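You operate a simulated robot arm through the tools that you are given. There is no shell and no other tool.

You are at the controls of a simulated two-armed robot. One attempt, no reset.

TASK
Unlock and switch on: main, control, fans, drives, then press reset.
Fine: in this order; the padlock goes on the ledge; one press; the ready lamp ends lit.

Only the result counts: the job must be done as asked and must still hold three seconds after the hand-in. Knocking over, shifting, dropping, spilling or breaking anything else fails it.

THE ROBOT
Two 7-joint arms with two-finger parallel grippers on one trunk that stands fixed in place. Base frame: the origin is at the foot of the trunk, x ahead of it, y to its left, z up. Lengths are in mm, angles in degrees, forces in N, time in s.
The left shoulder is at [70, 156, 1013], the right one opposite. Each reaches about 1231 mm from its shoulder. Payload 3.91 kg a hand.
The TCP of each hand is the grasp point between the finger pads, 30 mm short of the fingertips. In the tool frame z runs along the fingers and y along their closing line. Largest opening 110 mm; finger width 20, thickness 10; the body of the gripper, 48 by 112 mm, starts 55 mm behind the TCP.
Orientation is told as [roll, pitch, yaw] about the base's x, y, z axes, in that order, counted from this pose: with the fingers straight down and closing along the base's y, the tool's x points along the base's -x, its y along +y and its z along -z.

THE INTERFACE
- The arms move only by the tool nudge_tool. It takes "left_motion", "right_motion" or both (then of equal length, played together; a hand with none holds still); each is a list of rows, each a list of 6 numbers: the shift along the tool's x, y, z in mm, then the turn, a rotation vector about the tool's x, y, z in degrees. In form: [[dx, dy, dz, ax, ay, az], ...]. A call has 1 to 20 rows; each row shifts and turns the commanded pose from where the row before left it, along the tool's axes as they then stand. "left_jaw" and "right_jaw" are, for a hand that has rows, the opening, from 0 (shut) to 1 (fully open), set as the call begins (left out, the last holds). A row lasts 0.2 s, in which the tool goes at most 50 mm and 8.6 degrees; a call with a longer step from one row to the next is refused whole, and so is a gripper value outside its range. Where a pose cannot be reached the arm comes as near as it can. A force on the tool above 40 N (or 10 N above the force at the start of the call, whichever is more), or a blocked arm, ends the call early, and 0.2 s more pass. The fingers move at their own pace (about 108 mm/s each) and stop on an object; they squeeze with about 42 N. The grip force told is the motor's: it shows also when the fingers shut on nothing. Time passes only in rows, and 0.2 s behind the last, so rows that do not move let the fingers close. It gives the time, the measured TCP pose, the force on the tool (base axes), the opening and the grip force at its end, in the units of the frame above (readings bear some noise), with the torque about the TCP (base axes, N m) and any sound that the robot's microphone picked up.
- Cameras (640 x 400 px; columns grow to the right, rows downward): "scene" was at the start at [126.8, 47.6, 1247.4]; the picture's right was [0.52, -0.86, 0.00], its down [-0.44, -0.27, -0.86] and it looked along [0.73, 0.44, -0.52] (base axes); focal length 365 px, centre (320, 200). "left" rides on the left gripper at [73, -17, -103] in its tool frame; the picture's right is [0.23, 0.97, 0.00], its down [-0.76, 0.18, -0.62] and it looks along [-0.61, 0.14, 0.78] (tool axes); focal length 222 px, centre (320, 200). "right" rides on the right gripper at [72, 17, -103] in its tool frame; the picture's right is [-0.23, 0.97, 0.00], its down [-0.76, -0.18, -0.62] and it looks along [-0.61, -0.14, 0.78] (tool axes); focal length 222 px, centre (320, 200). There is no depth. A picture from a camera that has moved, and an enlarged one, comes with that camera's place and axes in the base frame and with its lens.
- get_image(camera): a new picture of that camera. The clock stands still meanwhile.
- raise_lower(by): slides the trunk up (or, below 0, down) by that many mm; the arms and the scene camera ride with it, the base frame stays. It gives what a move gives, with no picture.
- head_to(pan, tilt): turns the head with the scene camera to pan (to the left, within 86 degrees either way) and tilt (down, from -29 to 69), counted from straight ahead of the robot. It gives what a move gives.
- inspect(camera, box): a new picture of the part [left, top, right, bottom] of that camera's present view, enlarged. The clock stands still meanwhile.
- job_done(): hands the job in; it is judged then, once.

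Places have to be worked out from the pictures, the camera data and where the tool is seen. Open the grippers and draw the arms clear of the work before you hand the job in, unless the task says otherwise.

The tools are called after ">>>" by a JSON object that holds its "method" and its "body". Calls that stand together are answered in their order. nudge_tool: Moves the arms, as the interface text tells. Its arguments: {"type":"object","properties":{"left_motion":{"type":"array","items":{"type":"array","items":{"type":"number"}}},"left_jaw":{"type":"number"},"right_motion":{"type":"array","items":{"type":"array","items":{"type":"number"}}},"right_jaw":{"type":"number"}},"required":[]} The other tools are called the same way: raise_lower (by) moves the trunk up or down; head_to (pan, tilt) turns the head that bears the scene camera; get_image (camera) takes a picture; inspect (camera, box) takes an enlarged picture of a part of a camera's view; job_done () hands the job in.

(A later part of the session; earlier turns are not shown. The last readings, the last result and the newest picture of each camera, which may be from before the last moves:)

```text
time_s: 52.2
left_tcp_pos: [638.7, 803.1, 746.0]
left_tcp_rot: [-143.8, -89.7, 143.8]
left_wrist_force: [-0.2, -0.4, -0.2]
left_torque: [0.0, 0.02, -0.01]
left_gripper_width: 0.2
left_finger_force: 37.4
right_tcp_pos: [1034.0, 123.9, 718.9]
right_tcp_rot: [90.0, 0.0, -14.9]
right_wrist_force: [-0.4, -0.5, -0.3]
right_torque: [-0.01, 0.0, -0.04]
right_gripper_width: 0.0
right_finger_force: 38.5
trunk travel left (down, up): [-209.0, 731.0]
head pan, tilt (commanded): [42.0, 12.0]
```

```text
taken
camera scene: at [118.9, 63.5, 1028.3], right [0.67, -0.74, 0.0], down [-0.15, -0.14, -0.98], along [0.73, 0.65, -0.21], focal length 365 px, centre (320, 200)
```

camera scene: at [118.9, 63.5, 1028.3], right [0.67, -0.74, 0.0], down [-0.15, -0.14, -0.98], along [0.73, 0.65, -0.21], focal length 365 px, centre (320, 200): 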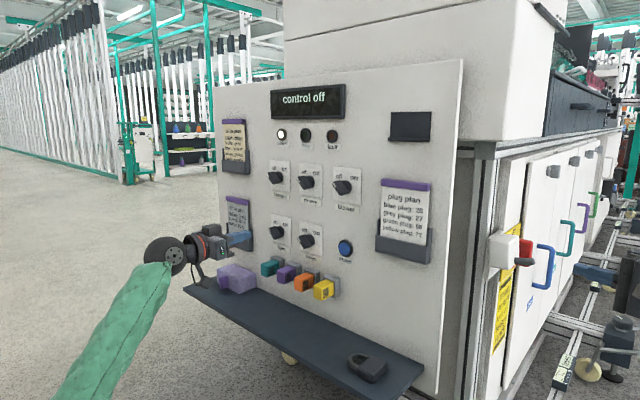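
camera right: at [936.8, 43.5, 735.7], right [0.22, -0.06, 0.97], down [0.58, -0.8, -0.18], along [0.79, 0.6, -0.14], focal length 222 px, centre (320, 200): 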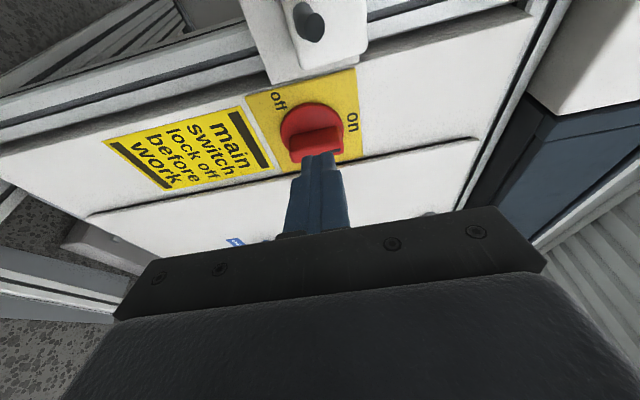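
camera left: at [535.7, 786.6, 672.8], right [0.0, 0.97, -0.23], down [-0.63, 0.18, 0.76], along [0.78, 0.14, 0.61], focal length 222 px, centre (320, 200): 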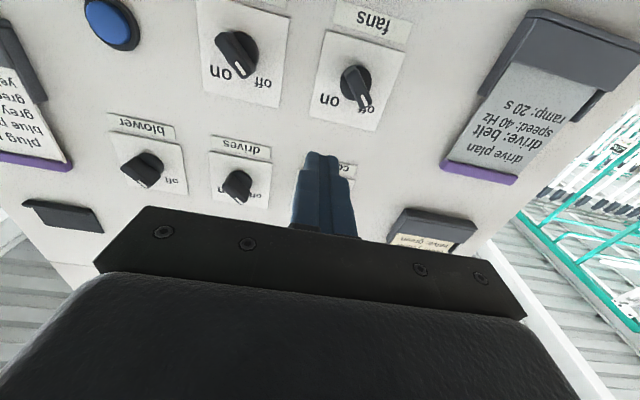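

The stick hides the control knob in this view, but fans, lamps and drives are visible from two viewpoints now. I zoom in to measure them, which will fix the panel's depth.

>>> {"method": "inspect", "body": {"camera": "left", "box": [190, 0, 430, 150]}}

>>> {"method": "inspect", "body": {"camera": "left", "box": [100, 100, 300, 220]}}

```text
2.67 times, centred on (310, 75) of left
camera zoom: at [535.7, 786.6, 672.8], right [0.0, 0.97, -0.23], down [-0.63, 0.18, 0.76], along [0.78, 0.14, 0.61], focal length 592 px, centre (347, 533)
```

zoom: 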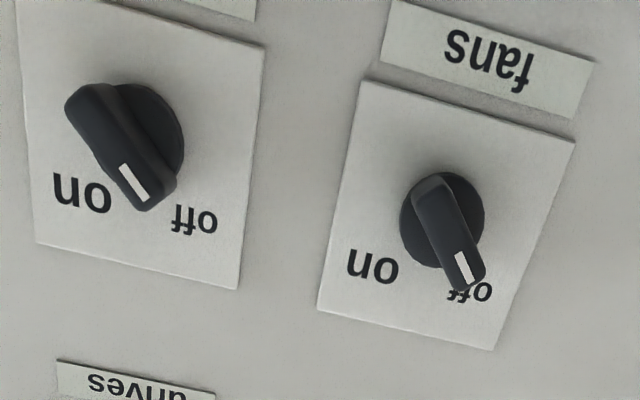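

```text
3.20 times, centred on (200, 160) of left
camera zoom: at [535.7, 786.6, 672.8], right [0.0, 0.97, -0.23], down [-0.63, 0.18, 0.76], along [0.78, 0.14, 0.61], focal length 711 px, centre (704, 328)
```

zoom: 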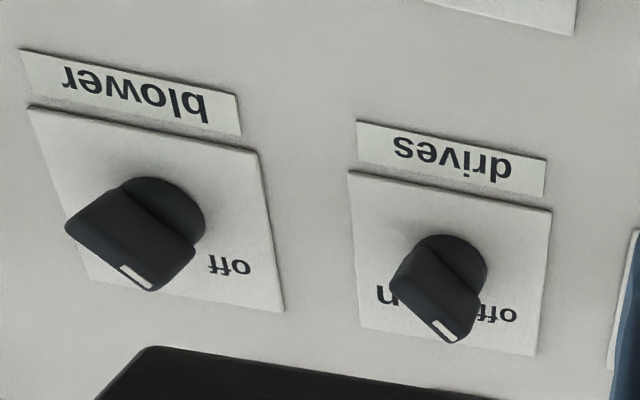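

Triangulation gives the fans knob axis at (y 835, z 712). The base is at x ≈ 798 and the bar front at x ≈ 773, with the bar about 40 mm long and 15 mm thick. Control should be near (y 833, z 868). I move the stick to the lower-left of the control knob at a safe distance and check.

>>> {"method": "nudge_tool", "body": {"left_motion": [[-28.5, 14.5, 15.3, 0, 0, 0], [-28.5, 14.5, 15.3, 0, 0, 0], [-28.5, 14.5, 15.3, 0, 0, 0], [-28.5, 14.5, 15.3, 0, 0, 0]]}}

>>> {"method": "get_image", "body": {"camera": "left"}}

>>> {"method": "inspect", "body": {"camera": "left", "box": [220, 60, 420, 220]}}

>>> {"method": "inspect", "body": {"camera": "scene", "box": [210, 110, 330, 230]}}

```text
time_s: 53.2
left_tcp_pos: [700.0, 861.9, 860.0]
left_tcp_rot: [-132.7, -89.7, 132.6]
left_wrist_force: [0.2, -0.1, 0.2]
left_torque: [0.02, -0.01, 0.01]
left_gripper_width: 0.0
left_finger_force: 38.2
right_tcp_pos: [1034.3, 123.2, 718.7]
right_tcp_rot: [90.0, 0.0, -14.9]
right_wrist_force: [0.9, 0.4, 0.1]
right_torque: [-0.03, 0.0, -0.02]
right_gripper_width: 0.0
right_finger_force: 38.2
trunk travel left (down, up): [-209.0, 731.0]
head pan, tilt (commanded): [42.0, 12.0]
```

```text
taken
camera left: at [597.4, 845.3, 787.0], right [0.0, 0.97, -0.23], down [-0.63, 0.18, 0.76], along [0.78, 0.14, 0.61], focal length 222 px, centre (320, 200)
```

left: 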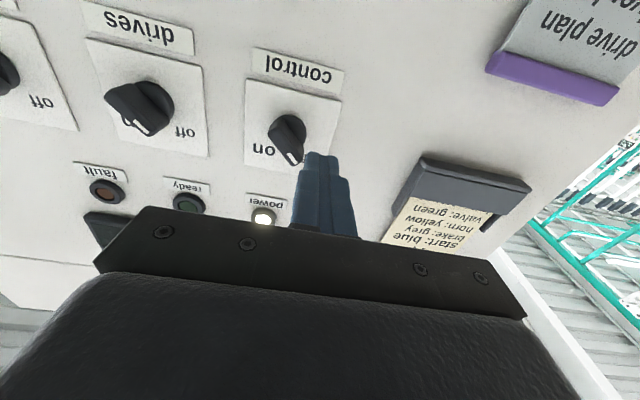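

```text
2.50 times, centred on (320, 140) of left
camera zoom: at [597.4, 845.3, 787.0], right [0.0, 0.97, -0.23], down [-0.63, 0.18, 0.76], along [0.78, 0.14, 0.61], focal length 555 px, centre (320, 350)
```

zoom: 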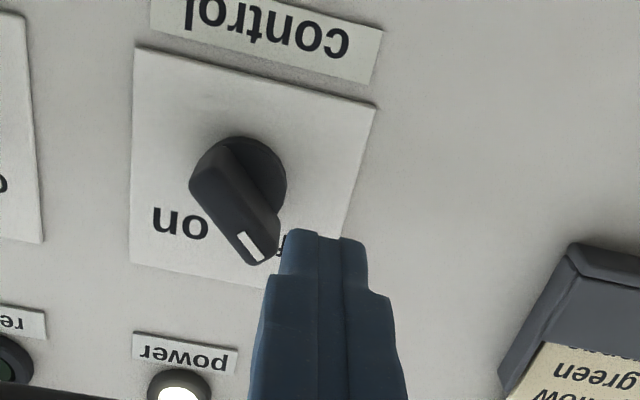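

```text
3.33 times, centred on (270, 170) of scene
camera zoom: at [118.8, 63.5, 1028.3], right [0.67, -0.74, 0.0], down [-0.15, -0.14, -0.98], along [0.73, 0.65, -0.21], focal length 1217 px, centre (487, 300)
```

zoom: 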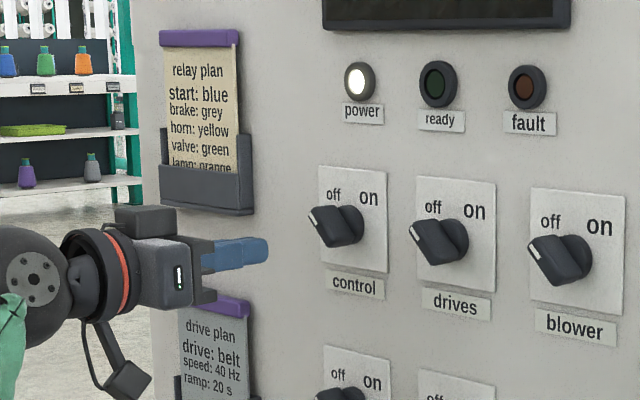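

The control knob axis is at about (y 834.5, z 870) with its pointer mark at [770, 843, 880]. The stick is to its lower-left. I insert the stick to a tip depth of x ≈ 783, beside the bar without touching it.

>>> {"method": "nudge_tool", "body": {"left_motion": [[1.5, 1.8, 20, 0, 0, 0], [1.5, 1.8, 20, 0, 0, 0], [0, 0, 13, 0, 0, 0]]}}

>>> {"method": "inspect", "body": {"camera": "left", "box": [220, 60, 420, 220]}}

>>> {"method": "inspect", "body": {"camera": "scene", "box": [220, 120, 320, 220]}}

```text
time_s: 54.0
left_tcp_pos: [751.2, 865.8, 858.3]
left_tcp_rot: [-148.5, -89.6, 148.6]
left_wrist_force: [0.2, 0.3, 0.1]
left_torque: [0.01, -0.04, 0.01]
left_gripper_width: 0.0
left_finger_force: 37.8
right_tcp_pos: [1033.2, 123.9, 718.4]
right_tcp_rot: [89.9, 0.0, -14.9]
right_wrist_force: [0.8, 0.0, -0.5]
right_torque: [-0.01, 0.0, 0.0]
right_gripper_width: 0.2
right_finger_force: 37.6
trunk travel left (down, up): [-209.0, 731.0]
head pan, tilt (commanded): [42.0, 12.0]
```

```text
2.50 times, centred on (320, 140) of left
camera zoom: at [648.0, 848.9, 784.7], right [0.0, 0.97, -0.23], down [-0.63, 0.18, 0.76], along [0.78, 0.14, 0.61], focal length 555 px, centre (320, 350)
```

zoom: 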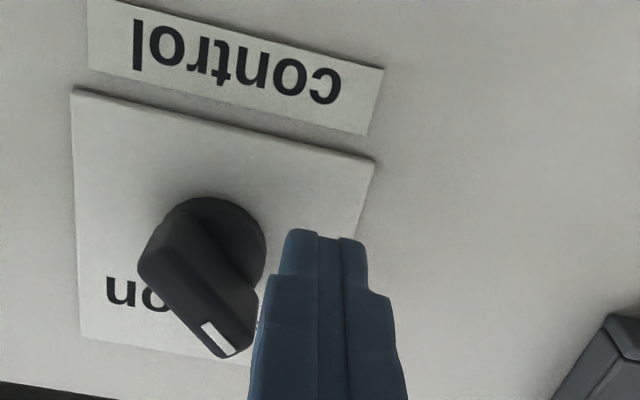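

```text
4.00 times, centred on (270, 170) of scene
camera zoom: at [119.0, 63.6, 1028.3], right [0.67, -0.74, 0.0], down [-0.15, -0.14, -0.98], along [0.73, 0.65, -0.21], focal length 1460 px, centre (520, 320)
```

zoom: 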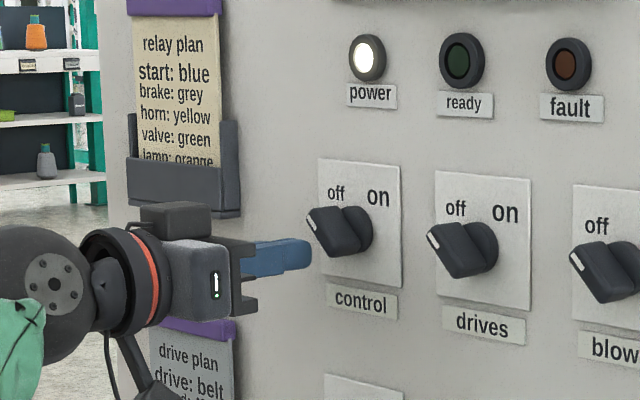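

The stick is beside the bar at tip x ≈ 781, touching nothing. I push along the arc to the halfway point and check.

>>> {"method": "nudge_tool", "body": {"left_motion": [[-4.45, -4.35, 0, 0, 0, 0], [-4.45, -4.35, 0, 0, 0, 0], [-5.9, 0, 0, 0, 0, 0], [-6.0, -2.6, 0, 0, 0, 0], [-4.9, -4.5, 0, 0, 0, 0]]}}

>>> {"method": "inspect", "body": {"camera": "left", "box": [220, 60, 420, 220]}}

>>> {"method": "inspect", "body": {"camera": "scene", "box": [220, 120, 320, 220]}}

```text
time_s: 55.2
left_tcp_pos: [749.2, 852.1, 882.2]
left_tcp_rot: [-107.8, -89.8, 107.8]
left_wrist_force: [2.4, 16.5, -6.3]
left_torque: [0.23, 0.11, 0.36]
left_gripper_width: 0.0
left_finger_force: 37.9
right_tcp_pos: [1034.7, 124.9, 718.0]
right_tcp_rot: [90.0, 0.0, -14.9]
right_wrist_force: [0.8, -0.8, 0.9]
right_torque: [0.0, 0.0, -0.01]
right_gripper_width: 0.0
right_finger_force: 37.9
trunk travel left (down, up): [-209.0, 731.0]
head pan, tilt (commanded): [42.0, 12.0]
heard: click
```

```text
2.50 times, centred on (320, 140) of left
camera zoom: at [647.4, 834.1, 807.8], right [0.0, 0.97, -0.23], down [-0.62, 0.18, 0.76], along [0.78, 0.15, 0.61], focal length 555 px, centre (320, 350)
```

zoom: 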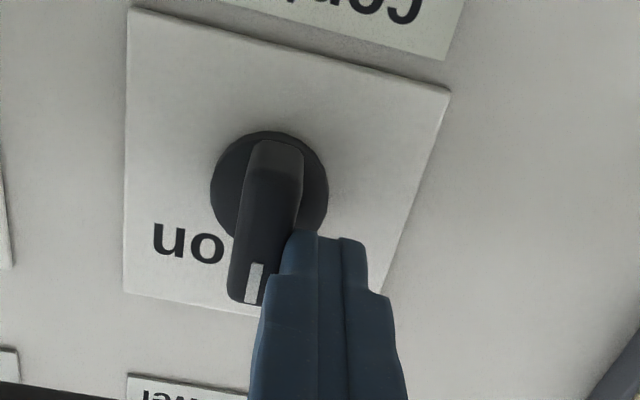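

```text
4.00 times, centred on (270, 170) of scene
camera zoom: at [119.6, 65.0, 1028.0], right [0.67, -0.74, 0.0], down [-0.16, -0.14, -0.98], along [0.73, 0.65, -0.21], focal length 1460 px, centre (520, 320)
```

zoom: 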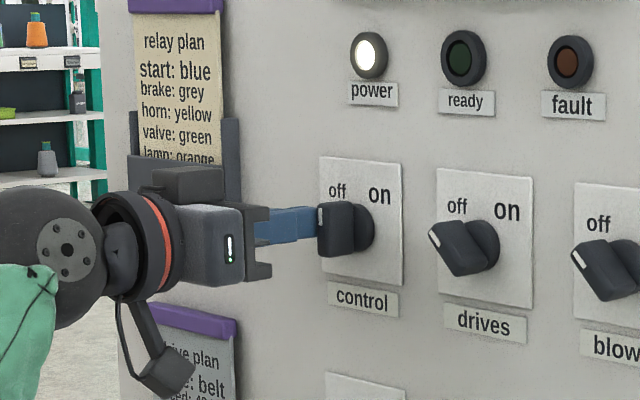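

A click came and the knob is about half-way, with 16 N contact force. I continue the arc to the "on" position.

>>> {"method": "nudge_tool", "body": {"left_motion": [[-3.9, -2.7, 0, 0, 0, 0], [-3.2, -4.2, 0, 0, 0, 0]]}}

>>> {"method": "inspect", "body": {"camera": "left", "box": [220, 60, 420, 220]}}

>>> {"method": "inspect", "body": {"camera": "scene", "box": [220, 70, 380, 220]}}

```text
time_s: 55.7
left_tcp_pos: [752.2, 847.6, 890.5]
left_tcp_rot: [-151.8, -89.5, 151.9]
left_wrist_force: [1.7, 8.8, 6.5]
left_torque: [0.02, -0.11, 0.18]
left_gripper_width: 0.0
left_finger_force: 37.5
right_tcp_pos: [1035.1, 120.1, 719.4]
right_tcp_rot: [90.0, 0.1, -15.1]
right_wrist_force: [1.2, 0.3, 0.3]
right_torque: [0.01, -0.02, 0.03]
right_gripper_width: 0.3
right_finger_force: 38.0
trunk travel left (down, up): [-209.0, 731.0]
head pan, tilt (commanded): [42.0, 12.0]
stopped in row 2 (left hand): the force on the tool passed its limit at 52 N (the readings are from after the stop); the commanded pose is now the measured one
```

```text
2.50 times, centred on (320, 140) of left
camera zoom: at [648.4, 830.3, 816.4], right [0.0, 0.97, -0.23], down [-0.63, 0.18, 0.76], along [0.78, 0.15, 0.61], focal length 555 px, centre (320, 350)
```

zoom: 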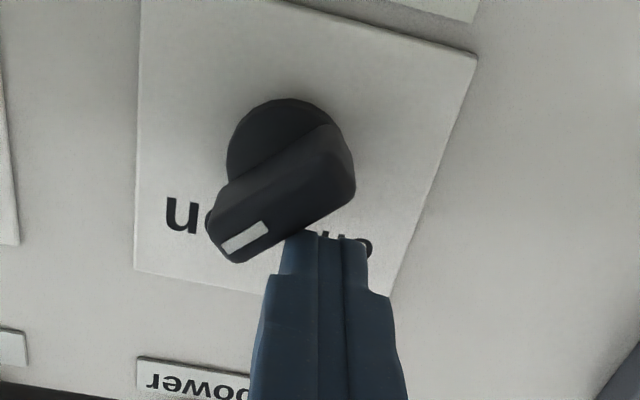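

```text
2.67 times, centred on (300, 145) of scene
camera zoom: at [119.0, 63.4, 1028.7], right [0.67, -0.74, 0.0], down [-0.15, -0.14, -0.98], along [0.73, 0.65, -0.21], focal length 973 px, centre (373, 347)
```

zoom: 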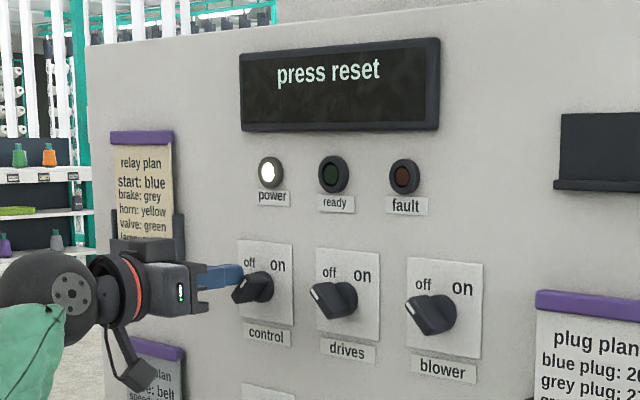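

Control snapped to "on", and the display now says "press reset". The task still requires fans and drives first. I move the stick away from the bar, then retreat straight back.

>>> {"method": "nudge_tool", "body": {"left_motion": [[-4, 5, 0, 0, 0, 0], [-2, 3, -5, 0, 0, 0], [0, 0, -35, 0, 0, 0], [0, 0, -35, 0, 0, 0]]}}

>>> {"method": "get_image", "body": {"camera": "left"}}

>>> {"method": "inspect", "body": {"camera": "scene", "box": [220, 70, 380, 270]}}

```text
time_s: 56.7
left_tcp_pos: [675.1, 855.7, 895.9]
left_tcp_rot: [-152.5, -89.7, 152.7]
left_wrist_force: [-0.4, -0.5, -1.0]
left_torque: [0.0, -0.02, 0.0]
left_gripper_width: 0.0
left_finger_force: 37.5
right_tcp_pos: [1035.6, 120.8, 719.9]
right_tcp_rot: [90.0, 0.0, -15.0]
right_wrist_force: [-0.9, 0.0, 0.1]
right_torque: [-0.01, 0.02, 0.0]
right_gripper_width: 0.0
right_finger_force: 37.8
trunk travel left (down, up): [-209.0, 731.0]
head pan, tilt (commanded): [42.0, 12.0]
```

```text
taken
camera left: at [573.3, 838.3, 822.2], right [0.0, 0.97, -0.23], down [-0.63, 0.18, 0.76], along [0.78, 0.15, 0.61], focal length 222 px, centre (320, 200)
```

left: 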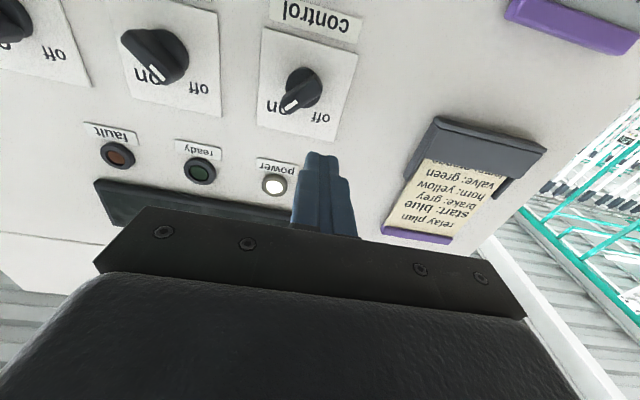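

```text
2.00 times, centred on (300, 170) of scene
camera zoom: at [119.2, 63.4, 1028.4], right [0.67, -0.74, 0.0], down [-0.16, -0.14, -0.98], along [0.73, 0.65, -0.21], focal length 730 px, centre (360, 260)
```

zoom: 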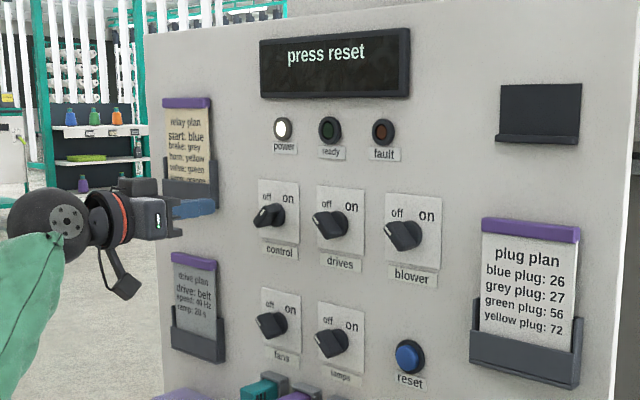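

I'll zoom in to verify the control knob's final angle.

>>> {"method": "inspect", "body": {"camera": "left", "box": [240, 0, 380, 150]}}

>>> {"method": "inspect", "body": {"camera": "scene", "box": [255, 145, 335, 215]}}

```text
2.67 times, centred on (310, 75) of left
camera zoom: at [573.3, 838.3, 822.2], right [0.0, 0.97, -0.23], down [-0.63, 0.18, 0.76], along [0.78, 0.15, 0.61], focal length 592 px, centre (347, 533)
```

zoom: 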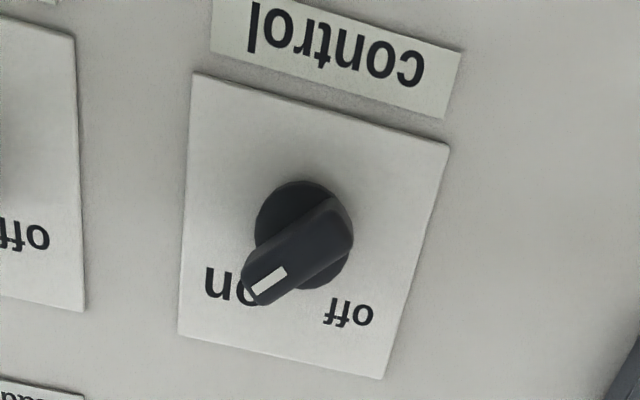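

```text
5.71 times, centred on (295, 180) of scene
camera zoom: at [119.2, 63.4, 1028.4], right [0.67, -0.74, 0.0], down [-0.16, -0.14, -0.98], along [0.73, 0.65, -0.21], focal length 2086 px, centre (463, 314)
```

zoom: 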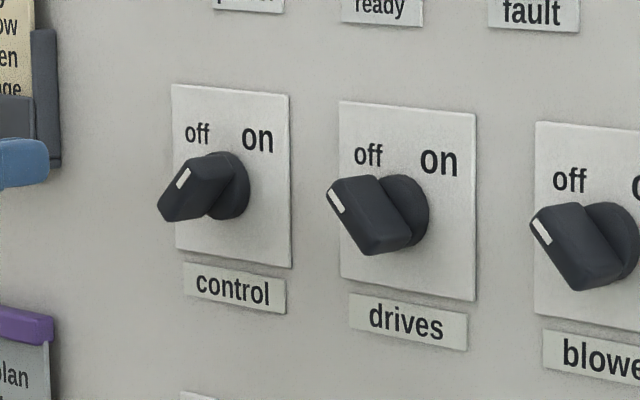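

Control is definitely on. Next is fans: I lower the stick to the lower-left of the fans knob (axis about y 835, z 712), keeping well back from the panel.

>>> {"method": "nudge_tool", "body": {"left_motion": [[39, 2, 3, 0, 0, 0], [39, 2, 3, 0, 0, 0], [39, 2, 3, 0, 0, 0], [39, 2, 3, 0, 0, 0], [39, 2, 3, 0, 0, 0]]}}

>>> {"method": "get_image", "body": {"camera": "left"}}

>>> {"method": "inspect", "body": {"camera": "left", "box": [220, 60, 420, 220]}}

>>> {"method": "inspect", "body": {"camera": "scene", "box": [200, 180, 340, 310]}}

```text
time_s: 57.9
left_tcp_pos: [693.7, 864.8, 698.1]
left_tcp_rot: [-152.7, -89.6, 153.0]
left_wrist_force: [0.3, -0.1, 0.7]
left_torque: [0.0, 0.02, 0.03]
left_gripper_width: 0.1
left_finger_force: 37.7
right_tcp_pos: [1036.2, 122.6, 718.7]
right_tcp_rot: [90.0, -0.1, -15.1]
right_wrist_force: [-0.4, 1.0, -0.2]
right_torque: [0.02, 0.02, 0.03]
right_gripper_width: 0.0
right_finger_force: 38.1
trunk travel left (down, up): [-209.0, 731.0]
head pan, tilt (commanded): [42.0, 12.0]
```

```text
taken
camera left: at [590.9, 847.3, 625.2], right [0.0, 0.97, -0.23], down [-0.63, 0.18, 0.76], along [0.78, 0.15, 0.61], focal length 222 px, centre (320, 200)
```

left: 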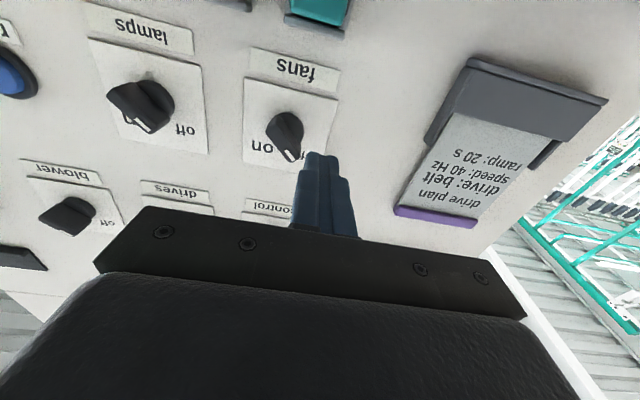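

```text
2.50 times, centred on (320, 140) of left
camera zoom: at [590.9, 847.3, 625.2], right [0.0, 0.97, -0.23], down [-0.63, 0.18, 0.76], along [0.78, 0.15, 0.61], focal length 555 px, centre (320, 350)
```

zoom: 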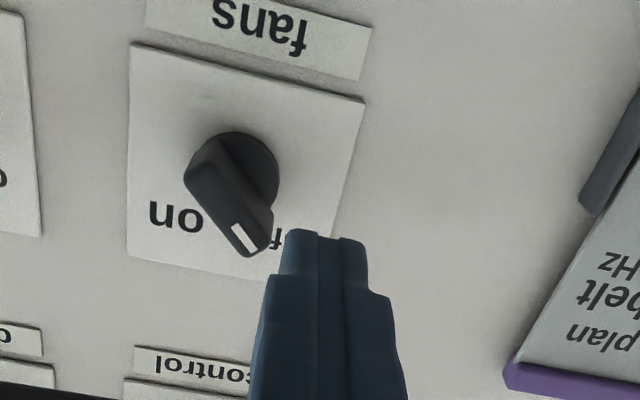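

```text
3.08 times, centred on (270, 245) of scene
camera zoom: at [119.1, 63.6, 1028.3], right [0.67, -0.74, 0.0], down [-0.16, -0.14, -0.98], along [0.73, 0.65, -0.21], focal length 1123 px, centre (474, 62)
```

zoom: 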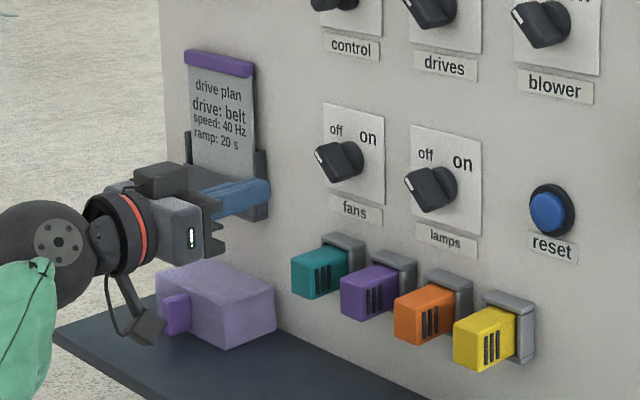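

The stick is lower-left of the fans knob (axis about y 834.6, z 711). I insert it to the same working depth and check.

>>> {"method": "nudge_tool", "body": {"left_motion": [[-0.5, 0.3, 20, 0, 0, 0], [-0.5, 0.3, 20, 0, 0, 0], [0, 0, 18, 0, 0, 0]]}}

>>> {"method": "inspect", "body": {"camera": "left", "box": [220, 60, 420, 220]}}

>>> {"method": "inspect", "body": {"camera": "scene", "box": [200, 180, 340, 310]}}

```text
time_s: 58.7
left_tcp_pos: [750.3, 865.1, 701.1]
left_tcp_rot: [-148.1, -89.4, 148.5]
left_wrist_force: [0.5, -0.9, 1.1]
left_torque: [-0.04, 0.01, -0.02]
left_gripper_width: 0.0
left_finger_force: 37.8
right_tcp_pos: [1034.0, 122.8, 718.8]
right_tcp_rot: [89.9, 0.0, -15.0]
right_wrist_force: [0.4, 0.3, 0.6]
right_torque: [0.01, -0.02, 0.02]
right_gripper_width: 0.0
right_finger_force: 37.6
trunk travel left (down, up): [-209.0, 731.0]
head pan, tilt (commanded): [42.0, 12.0]
```

```text
2.50 times, centred on (320, 140) of left
camera zoom: at [647.4, 848.2, 626.6], right [0.0, 0.97, -0.23], down [-0.63, 0.18, 0.76], along [0.78, 0.15, 0.61], focal length 555 px, centre (320, 350)
```

zoom: 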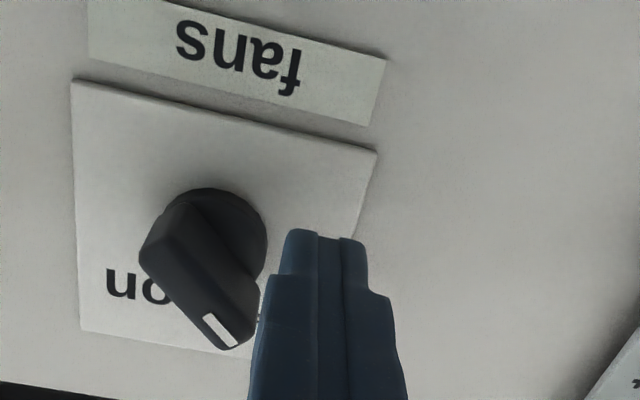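

```text
3.08 times, centred on (270, 245) of scene
camera zoom: at [118.9, 63.6, 1028.3], right [0.67, -0.74, 0.0], down [-0.15, -0.14, -0.98], along [0.73, 0.65, -0.21], focal length 1123 px, centre (474, 62)
```

zoom: 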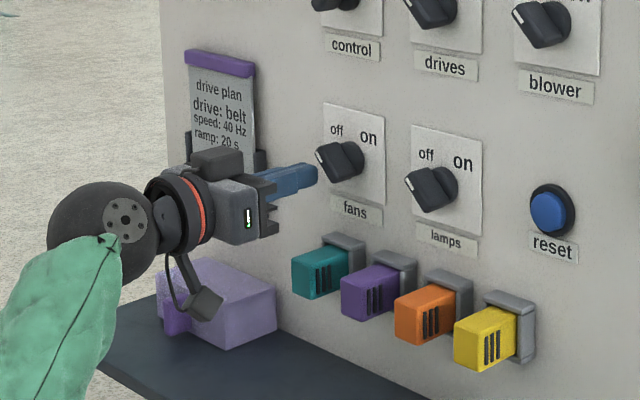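

Same relative geometry as for control. I push through the first half of the arc.

>>> {"method": "nudge_tool", "body": {"left_motion": [[-4.8, -5.0, 0, 0, 0, 0], [-7.1, 0.1, 0, 0, 0, 0], [-6.9, -2.7, 0, 0, 0, 0], [-5.7, -5.4, 0, 0, 0, 0]]}}

>>> {"method": "inspect", "body": {"camera": "left", "box": [220, 60, 420, 220]}}

```text
time_s: 59.7
left_tcp_pos: [749.3, 852.0, 727.5]
left_tcp_rot: [-153.9, -89.7, 154.2]
left_wrist_force: [-0.5, 0.1, -0.1]
left_torque: [-0.01, -0.01, 0.01]
left_gripper_width: 0.0
left_finger_force: 38.2
right_tcp_pos: [1035.0, 122.2, 719.4]
right_tcp_rot: [90.0, -0.1, -15.0]
right_wrist_force: [-1.1, 0.2, 0.0]
right_torque: [-0.01, -0.01, 0.02]
right_gripper_width: 0.0
right_finger_force: 37.1
trunk travel left (down, up): [-209.0, 731.0]
head pan, tilt (commanded): [42.0, 12.0]
```

```text
2.50 times, centred on (320, 140) of left
camera zoom: at [647.7, 834.8, 653.0], right [0.0, 0.97, -0.23], down [-0.63, 0.18, 0.76], along [0.78, 0.15, 0.61], focal length 555 px, centre (320, 350)
```

zoom: 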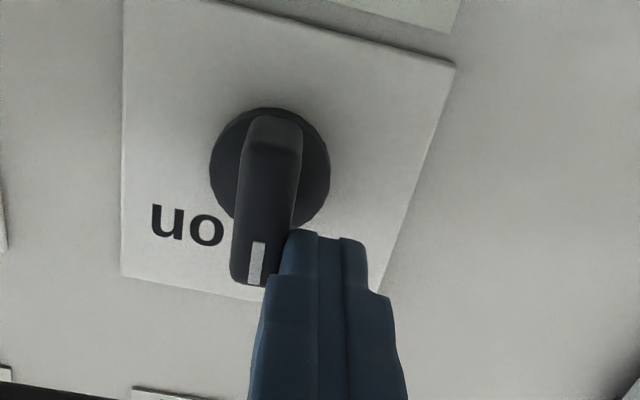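

The fans knob is now about vertical with no click yet. I continue with the second half in smaller steps.

>>> {"method": "nudge_tool", "body": {"left_motion": [[-3.0, -2.2, 0, 0, 0, 0], [-2.5, -2.5, 0, 0, 0, 0]]}}

>>> {"method": "inspect", "body": {"camera": "left", "box": [220, 60, 420, 220]}}

>>> {"method": "inspect", "body": {"camera": "scene", "box": [220, 70, 380, 270]}}

```text
time_s: 60.3
left_tcp_pos: [750.8, 847.1, 732.3]
left_tcp_rot: [-151.3, -89.6, 151.6]
left_wrist_force: [-0.1, 0.4, -0.2]
left_torque: [0.0, 0.04, 0.04]
left_gripper_width: 0.3
left_finger_force: 37.5
right_tcp_pos: [1035.6, 121.7, 718.7]
right_tcp_rot: [90.0, 0.0, -14.9]
right_wrist_force: [-0.4, -0.3, -0.1]
right_torque: [0.0, 0.01, 0.02]
right_gripper_width: 0.0
right_finger_force: 37.3
trunk travel left (down, up): [-209.0, 731.0]
head pan, tilt (commanded): [42.0, 12.0]
heard: click
```

```text
2.50 times, centred on (320, 140) of left
camera zoom: at [647.4, 830.9, 658.2], right [0.0, 0.97, -0.23], down [-0.63, 0.18, 0.76], along [0.78, 0.15, 0.61], focal length 555 px, centre (320, 350)
```

zoom: 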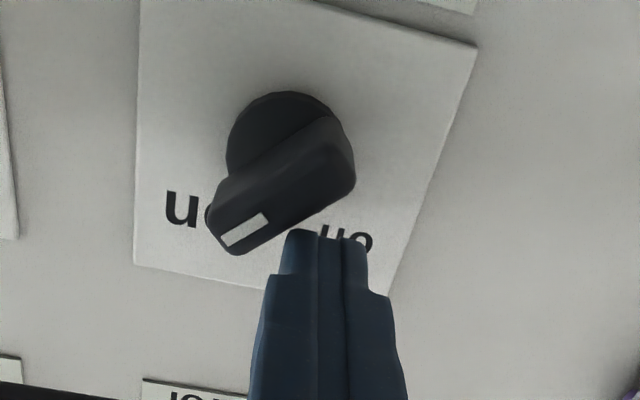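

```text
2.00 times, centred on (300, 170) of scene
camera zoom: at [119.1, 63.6, 1028.3], right [0.67, -0.74, 0.0], down [-0.16, -0.14, -0.98], along [0.73, 0.65, -0.21], focal length 730 px, centre (360, 260)
```

zoom: 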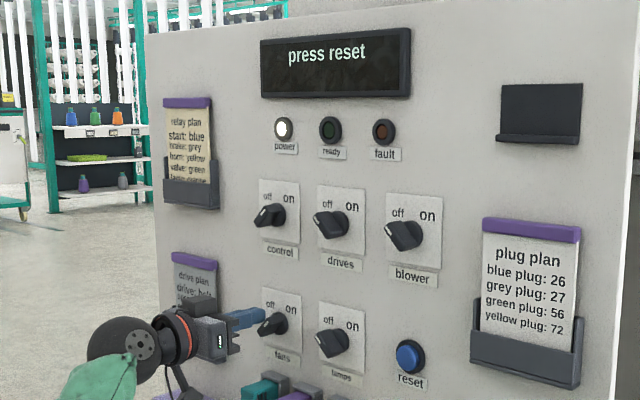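

Fans clicked to "on". I move the stick off the bar and retreat, then look at the result and the next knob, drives.

>>> {"method": "nudge_tool", "body": {"left_motion": [[-3, 4, 0, 0, 0, 0], [-2, 3, -5, 0, 0, 0], [0, 0, -35, 0, 0, 0], [0, 0, -30, 0, 0, 0]]}}

>>> {"method": "inspect", "body": {"camera": "left", "box": [200, 0, 440, 200]}}

>>> {"method": "inspect", "body": {"camera": "scene", "box": [220, 140, 380, 270]}}

```text
time_s: 61.3
left_tcp_pos: [680.4, 855.2, 736.6]
left_tcp_rot: [-150.1, -89.5, 150.3]
left_wrist_force: [-0.2, 0.0, -0.1]
left_torque: [-0.02, -0.01, -0.02]
left_gripper_width: 0.0
left_finger_force: 37.5
right_tcp_pos: [1035.7, 121.3, 720.0]
right_tcp_rot: [90.0, 0.0, -15.0]
right_wrist_force: [-1.0, -0.2, -0.7]
right_torque: [0.0, 0.0, 0.01]
right_gripper_width: 0.0
right_finger_force: 37.6
trunk travel left (down, up): [-209.0, 731.0]
head pan, tilt (commanded): [42.0, 12.0]
```

```text
2.00 times, centred on (320, 100) of left
camera zoom: at [578.1, 837.3, 663.3], right [0.0, 0.97, -0.23], down [-0.63, 0.18, 0.76], along [0.78, 0.15, 0.61], focal length 444 px, centre (320, 400)
```

zoom: 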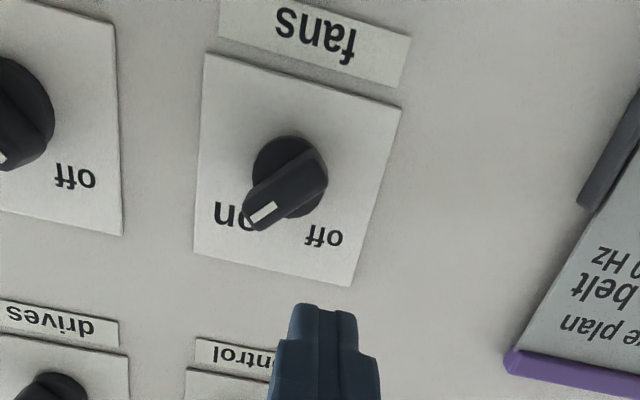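

```text
3.08 times, centred on (300, 205) of scene
camera zoom: at [119.2, 63.4, 1028.4], right [0.67, -0.74, 0.0], down [-0.16, -0.14, -0.98], along [0.73, 0.65, -0.21], focal length 1123 px, centre (382, 185)
```

zoom: 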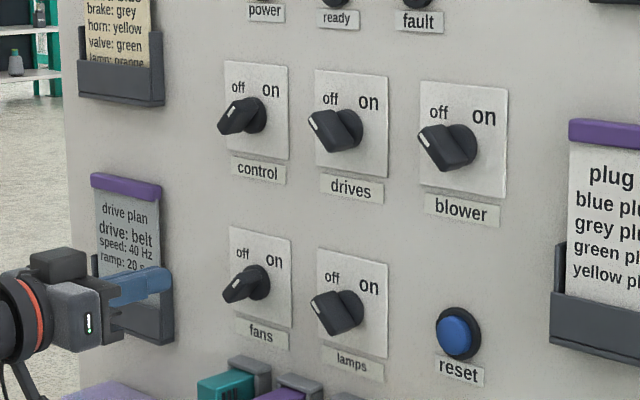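

Fans is on. I move to the lower-left of the drives knob (axis about y 714, z 869), staying back from the panel.

>>> {"method": "nudge_tool", "body": {"left_motion": [[-30.4, -27.6, 2.4, 0, 0, 0], [-30.4, -27.6, 2.4, 0, 0, 0], [-30.4, -27.6, 2.4, 0, 0, 0], [-30.4, -27.6, 2.4, 0, 0, 0]]}}

>>> {"method": "inspect", "body": {"camera": "left", "box": [220, 60, 420, 220]}}

>>> {"method": "inspect", "body": {"camera": "scene", "box": [220, 120, 360, 240]}}

```text
time_s: 62.3
left_tcp_pos: [688.4, 743.3, 858.1]
left_tcp_rot: [-148.7, -89.5, 148.9]
left_wrist_force: [-0.4, 0.1, -0.5]
left_torque: [0.0, 0.0, -0.03]
left_gripper_width: 0.0
left_finger_force: 37.6
right_tcp_pos: [1034.9, 123.5, 718.5]
right_tcp_rot: [90.0, 0.1, -15.0]
right_wrist_force: [0.8, -0.5, -0.9]
right_torque: [-0.02, -0.01, -0.02]
right_gripper_width: 0.2
right_finger_force: 37.8
trunk travel left (down, up): [-209.0, 731.0]
head pan, tilt (commanded): [42.0, 12.0]
```

```text
2.50 times, centred on (320, 140) of left
camera zoom: at [585.6, 726.1, 784.3], right [0.0, 0.97, -0.23], down [-0.63, 0.18, 0.76], along [0.78, 0.15, 0.61], focal length 555 px, centre (320, 350)
```

zoom: 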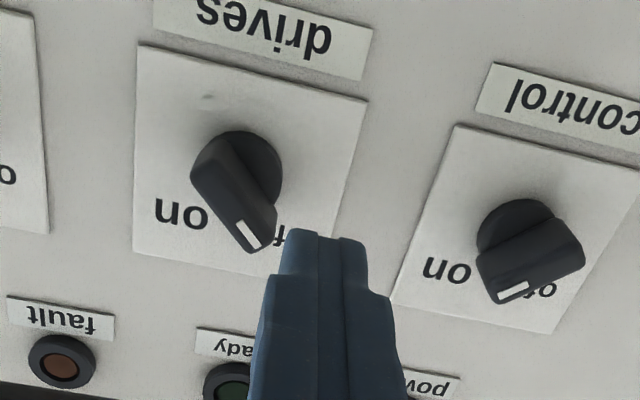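

```text
3.33 times, centred on (290, 180) of scene
camera zoom: at [118.8, 63.5, 1028.3], right [0.67, -0.74, 0.0], down [-0.15, -0.14, -0.98], along [0.73, 0.65, -0.21], focal length 1217 px, centre (420, 267)
```

zoom: 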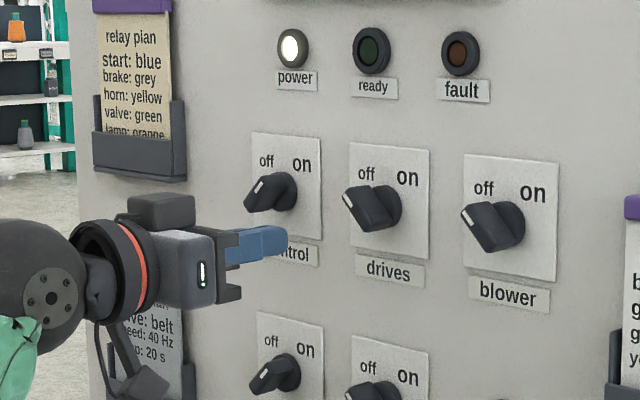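

The drives knob axis is at about (y 714, z 871), and the stick is correctly to its lower-left. I insert it to working depth.

>>> {"method": "nudge_tool", "body": {"left_motion": [[-1, 0.6, 20, 0, 0, 0], [-1, 0.6, 21, 0, 0, 0], [0, 0, 21, 0, 0, 0]]}}

>>> {"method": "inspect", "body": {"camera": "left", "box": [220, 60, 420, 220]}}

```text
time_s: 63.1
left_tcp_pos: [750.5, 745.2, 860.4]
left_tcp_rot: [-146.9, -89.4, 147.1]
left_wrist_force: [0.0, 0.4, -0.6]
left_torque: [0.02, -0.02, -0.02]
left_gripper_width: 0.1
left_finger_force: 37.9
right_tcp_pos: [1034.8, 123.1, 718.4]
right_tcp_rot: [90.0, 0.0, -15.1]
right_wrist_force: [0.4, -0.3, 1.1]
right_torque: [0.01, 0.01, 0.0]
right_gripper_width: 0.0
right_finger_force: 37.6
trunk travel left (down, up): [-209.0, 731.0]
head pan, tilt (commanded): [42.0, 12.0]
```

```text
2.50 times, centred on (320, 140) of left
camera zoom: at [647.9, 727.9, 786.5], right [0.0, 0.97, -0.23], down [-0.63, 0.18, 0.76], along [0.78, 0.15, 0.61], focal length 555 px, centre (320, 350)
```

zoom: 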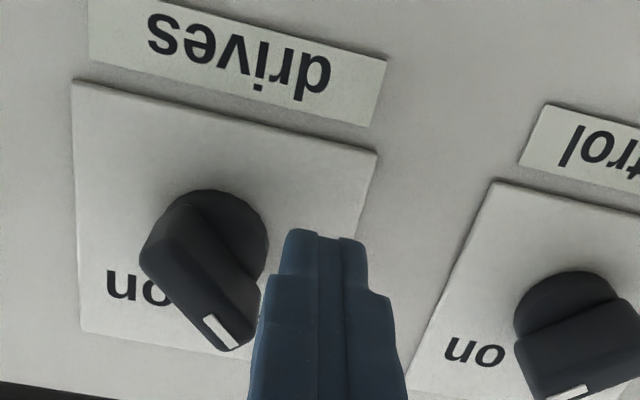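

The view matches the fans starting position almost exactly, so I repeat the same push: first half of the arc.

>>> {"method": "nudge_tool", "body": {"left_motion": [[-4.8, -5.0, 0, 0, 0, 0], [-7.1, 0.1, 0, 0, 0, 0], [-6.9, -2.7, 0, 0, 0, 0], [-5.7, -5.4, 0, 0, 0, 0]]}}

>>> {"method": "inspect", "body": {"camera": "left", "box": [220, 60, 420, 220]}}

```text
time_s: 64.1
left_tcp_pos: [751.4, 732.3, 885.1]
left_tcp_rot: [-152.5, -89.5, 152.8]
left_wrist_force: [-0.5, 0.7, 0.7]
left_torque: [0.01, 0.01, 0.03]
left_gripper_width: 0.1
left_finger_force: 38.1
right_tcp_pos: [1035.2, 121.0, 719.7]
right_tcp_rot: [90.0, 0.0, -15.0]
right_wrist_force: [0.0, -0.8, -0.3]
right_torque: [0.01, -0.01, 0.02]
right_gripper_width: 0.0
right_finger_force: 37.6
trunk travel left (down, up): [-209.0, 731.0]
head pan, tilt (commanded): [42.0, 12.0]
```

```text
2.50 times, centred on (320, 140) of left
camera zoom: at [648.5, 715.4, 811.7], right [0.0, 0.97, -0.23], down [-0.63, 0.18, 0.76], along [0.78, 0.15, 0.61], focal length 555 px, centre (320, 350)
```

zoom: 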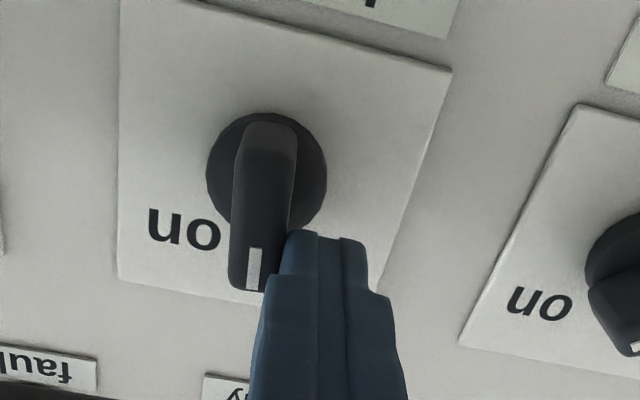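

The drives knob is upright, as fans was at this point. I finish the push in small steps.

>>> {"method": "nudge_tool", "body": {"left_motion": [[-3.0, -2.2, 0, 0, 0, 0], [-2.5, -2.5, 0, 0, 0, 0]]}}

>>> {"method": "inspect", "body": {"camera": "left", "box": [220, 60, 420, 220]}}

>>> {"method": "inspect", "body": {"camera": "scene", "box": [220, 70, 380, 270]}}

```text
time_s: 64.7
left_tcp_pos: [751.5, 727.7, 890.2]
left_tcp_rot: [-153.7, -89.6, 154.0]
left_wrist_force: [-0.8, -0.6, 0.4]
left_torque: [-0.02, -0.06, -0.02]
left_gripper_width: 0.1
left_finger_force: 37.9
right_tcp_pos: [1036.7, 122.3, 718.1]
right_tcp_rot: [90.0, 0.0, -15.0]
right_wrist_force: [0.1, -0.1, 0.0]
right_torque: [-0.01, 0.03, 0.02]
right_gripper_width: 0.0
right_finger_force: 38.3
trunk travel left (down, up): [-209.0, 731.0]
head pan, tilt (commanded): [42.0, 12.0]
heard: click
```

```text
2.50 times, centred on (320, 140) of left
camera zoom: at [648.3, 710.8, 816.4], right [0.0, 0.97, -0.23], down [-0.63, 0.18, 0.76], along [0.78, 0.15, 0.61], focal length 555 px, centre (320, 350)
```

zoom: 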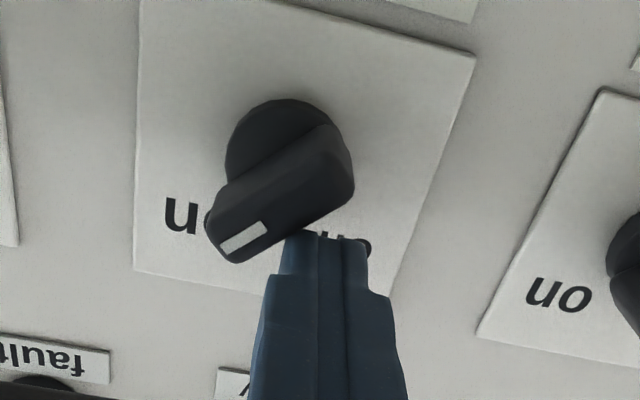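

```text
2.00 times, centred on (300, 170) of scene
camera zoom: at [119.1, 63.6, 1028.3], right [0.67, -0.74, 0.0], down [-0.16, -0.14, -0.98], along [0.73, 0.65, -0.21], focal length 730 px, centre (360, 260)
```

zoom: 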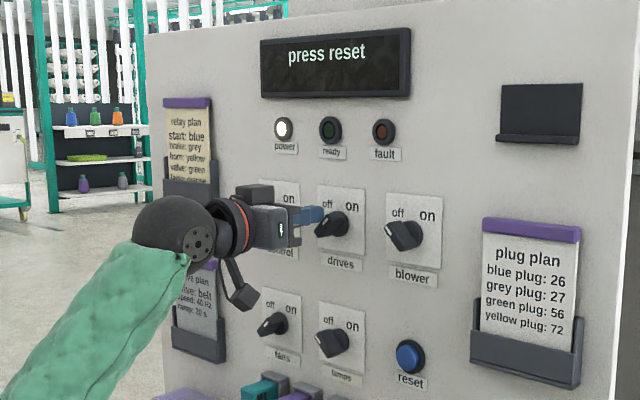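

Drives clicked to "on". I move the stick clear of the bar and retreat before going to the reset button.

>>> {"method": "nudge_tool", "body": {"left_motion": [[-3, 4, 0, 0, 0, 0], [-2, 3, -5, 0, 0, 0], [0, 0, -35, 0, 0, 0], [0, 0, -40, 0, 0, 0]]}}

>>> {"method": "get_image", "body": {"camera": "left"}}

>>> {"method": "inspect", "body": {"camera": "scene", "box": [230, 70, 370, 270]}}

```text
time_s: 65.7
left_tcp_pos: [672.2, 736.3, 893.8]
left_tcp_rot: [-148.1, -89.6, 148.4]
left_wrist_force: [-0.7, -0.7, 0.0]
left_torque: [0.01, 0.0, 0.05]
left_gripper_width: 0.2
left_finger_force: 37.6
right_tcp_pos: [1036.3, 121.1, 718.1]
right_tcp_rot: [90.1, 0.1, -15.2]
right_wrist_force: [-0.6, 0.9, 0.2]
right_torque: [0.02, -0.02, -0.02]
right_gripper_width: 0.1
right_finger_force: 37.8
trunk travel left (down, up): [-209.0, 731.0]
head pan, tilt (commanded): [42.0, 12.0]
```

```text
taken
camera left: at [568.5, 719.1, 820.6], right [0.0, 0.97, -0.23], down [-0.63, 0.18, 0.76], along [0.78, 0.15, 0.61], focal length 222 px, centre (320, 200)
```

left: 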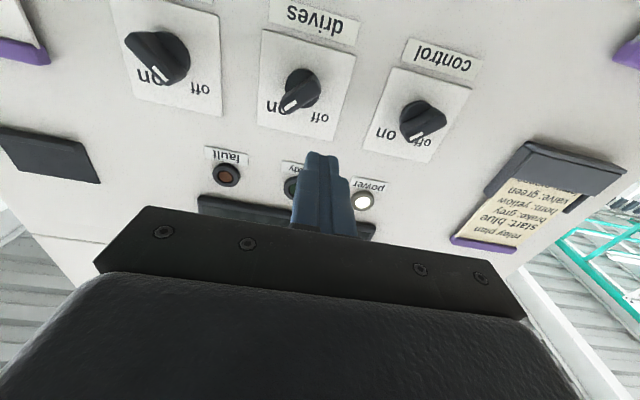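

```text
2.00 times, centred on (300, 170) of scene
camera zoom: at [119.3, 63.4, 1028.4], right [0.67, -0.74, 0.0], down [-0.16, -0.14, -0.98], along [0.73, 0.65, -0.21], focal length 730 px, centre (360, 260)
```

zoom: 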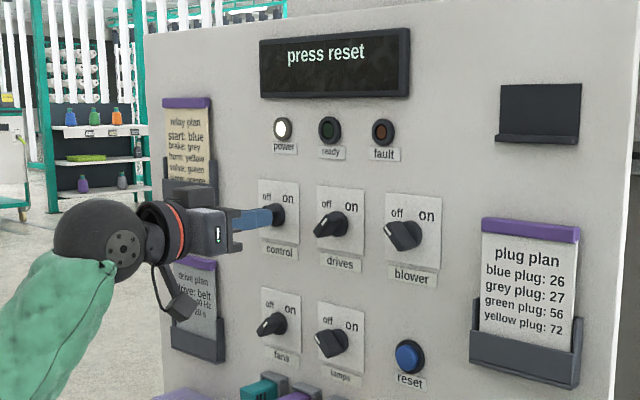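

All three panel switches are on and the display says "press reset". I move to beside the reset button, offset and far back, to measure its position.

>>> {"method": "nudge_tool", "body": {"left_motion": [[34.8, -21.2, -4.4, 0, 0, 0], [34.8, -21.2, -4.4, 0, 0, 0], [34.8, -21.2, -4.4, 0, 0, 0], [34.8, -21.2, -4.4, 0, 0, 0], [34.8, -21.2, -4.4, 0, 0, 0]]}}

>>> {"method": "get_image", "body": {"camera": "left"}}

>>> {"method": "inspect", "body": {"camera": "left", "box": [160, 40, 360, 180]}}

>>> {"method": "inspect", "body": {"camera": "scene", "box": [270, 200, 390, 320]}}

```text
time_s: 66.9
left_tcp_pos: [649.0, 629.4, 722.5]
left_tcp_rot: [-151.2, -89.6, 151.4]
left_wrist_force: [0.5, 0.2, 0.8]
left_torque: [-0.01, 0.02, 0.0]
left_gripper_width: 0.0
left_finger_force: 37.5
right_tcp_pos: [1034.6, 121.7, 718.5]
right_tcp_rot: [90.0, 0.0, -15.0]
right_wrist_force: [0.5, 0.2, -0.1]
right_torque: [0.02, -0.05, -0.02]
right_gripper_width: 0.0
right_finger_force: 37.1
trunk travel left (down, up): [-209.0, 731.0]
head pan, tilt (commanded): [42.0, 12.0]
```

```text
taken
camera left: at [546.9, 611.6, 648.2], right [0.0, 0.97, -0.23], down [-0.63, 0.18, 0.76], along [0.78, 0.15, 0.61], focal length 222 px, centre (320, 200)
```

left: 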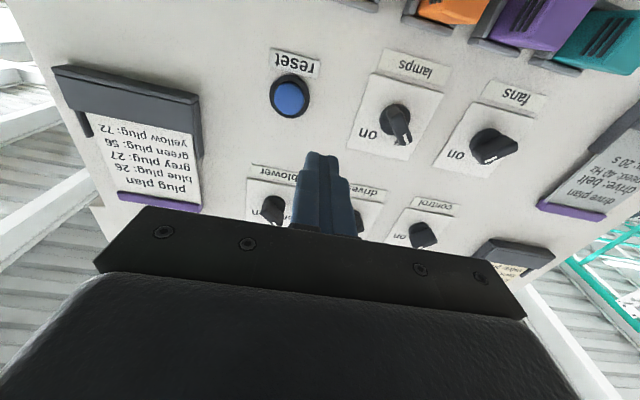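

```text
2.86 times, centred on (260, 110) of left
camera zoom: at [546.9, 611.6, 648.2], right [0.0, 0.97, -0.23], down [-0.63, 0.18, 0.76], along [0.78, 0.15, 0.61], focal length 635 px, centre (491, 457)
```

zoom: 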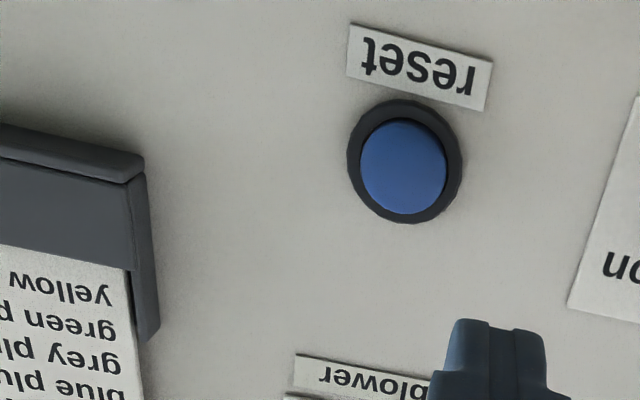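

```text
3.33 times, centred on (330, 260) of scene
camera zoom: at [119.1, 63.5, 1028.4], right [0.67, -0.74, 0.0], down [-0.16, -0.14, -0.98], along [0.73, 0.65, -0.21], focal length 1217 px, centre (287, 0)
```

zoom: 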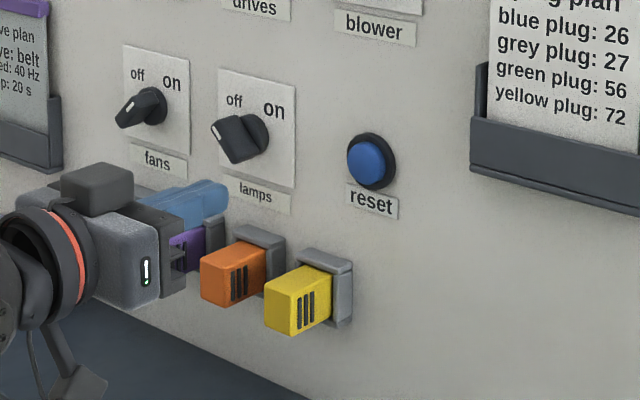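

The reset button's centre is at y ≈ 595, z ≈ 715, with its face near x ≈ 790. I line the stick up with it and approach to about 20 mm short.

>>> {"method": "nudge_tool", "body": {"left_motion": [[7.2, -34.8, 0, 0, 0, 0], [0, 0, 30, 0, 0, 0], [0, 0, 30, 0, 0, 0], [0, 0, 30, 0, 0, 0]]}}

>>> {"method": "inspect", "body": {"camera": "left", "box": [220, 60, 420, 220]}}

>>> {"method": "inspect", "body": {"camera": "scene", "box": [280, 200, 380, 290]}}

```text
time_s: 67.9
left_tcp_pos: [738.9, 594.7, 715.8]
left_tcp_rot: [-154.0, -89.6, 154.1]
left_wrist_force: [-0.3, -0.5, -0.2]
left_torque: [0.01, 0.0, 0.01]
left_gripper_width: 0.0
left_finger_force: 37.5
right_tcp_pos: [1034.6, 123.2, 718.0]
right_tcp_rot: [90.0, 0.1, -15.0]
right_wrist_force: [-0.4, -0.2, 0.5]
right_torque: [0.01, 0.0, -0.01]
right_gripper_width: 0.0
right_finger_force: 37.3
trunk travel left (down, up): [-209.0, 731.0]
head pan, tilt (commanded): [42.0, 12.0]
```

```text
2.50 times, centred on (320, 140) of left
camera zoom: at [636.1, 577.3, 641.7], right [0.0, 0.97, -0.23], down [-0.63, 0.18, 0.76], along [0.78, 0.15, 0.61], focal length 555 px, centre (320, 350)
```

zoom: 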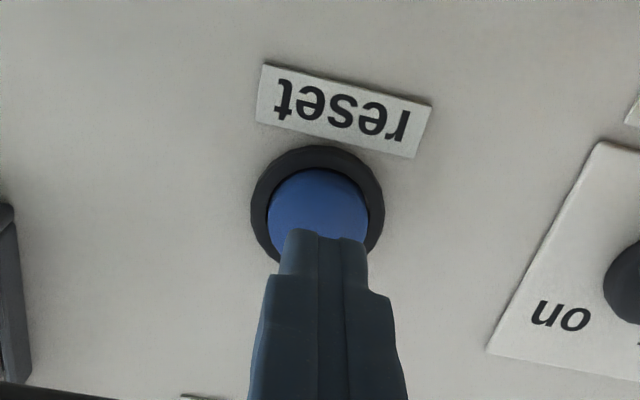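

```text
4.44 times, centred on (330, 245) of scene
camera zoom: at [118.8, 63.6, 1028.3], right [0.67, -0.74, 0.0], down [-0.15, -0.14, -0.98], along [0.73, 0.65, -0.21], focal length 1622 px, centre (276, 0)
```

zoom: 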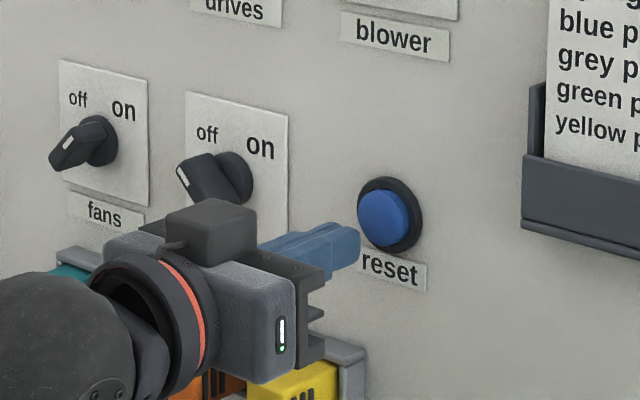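

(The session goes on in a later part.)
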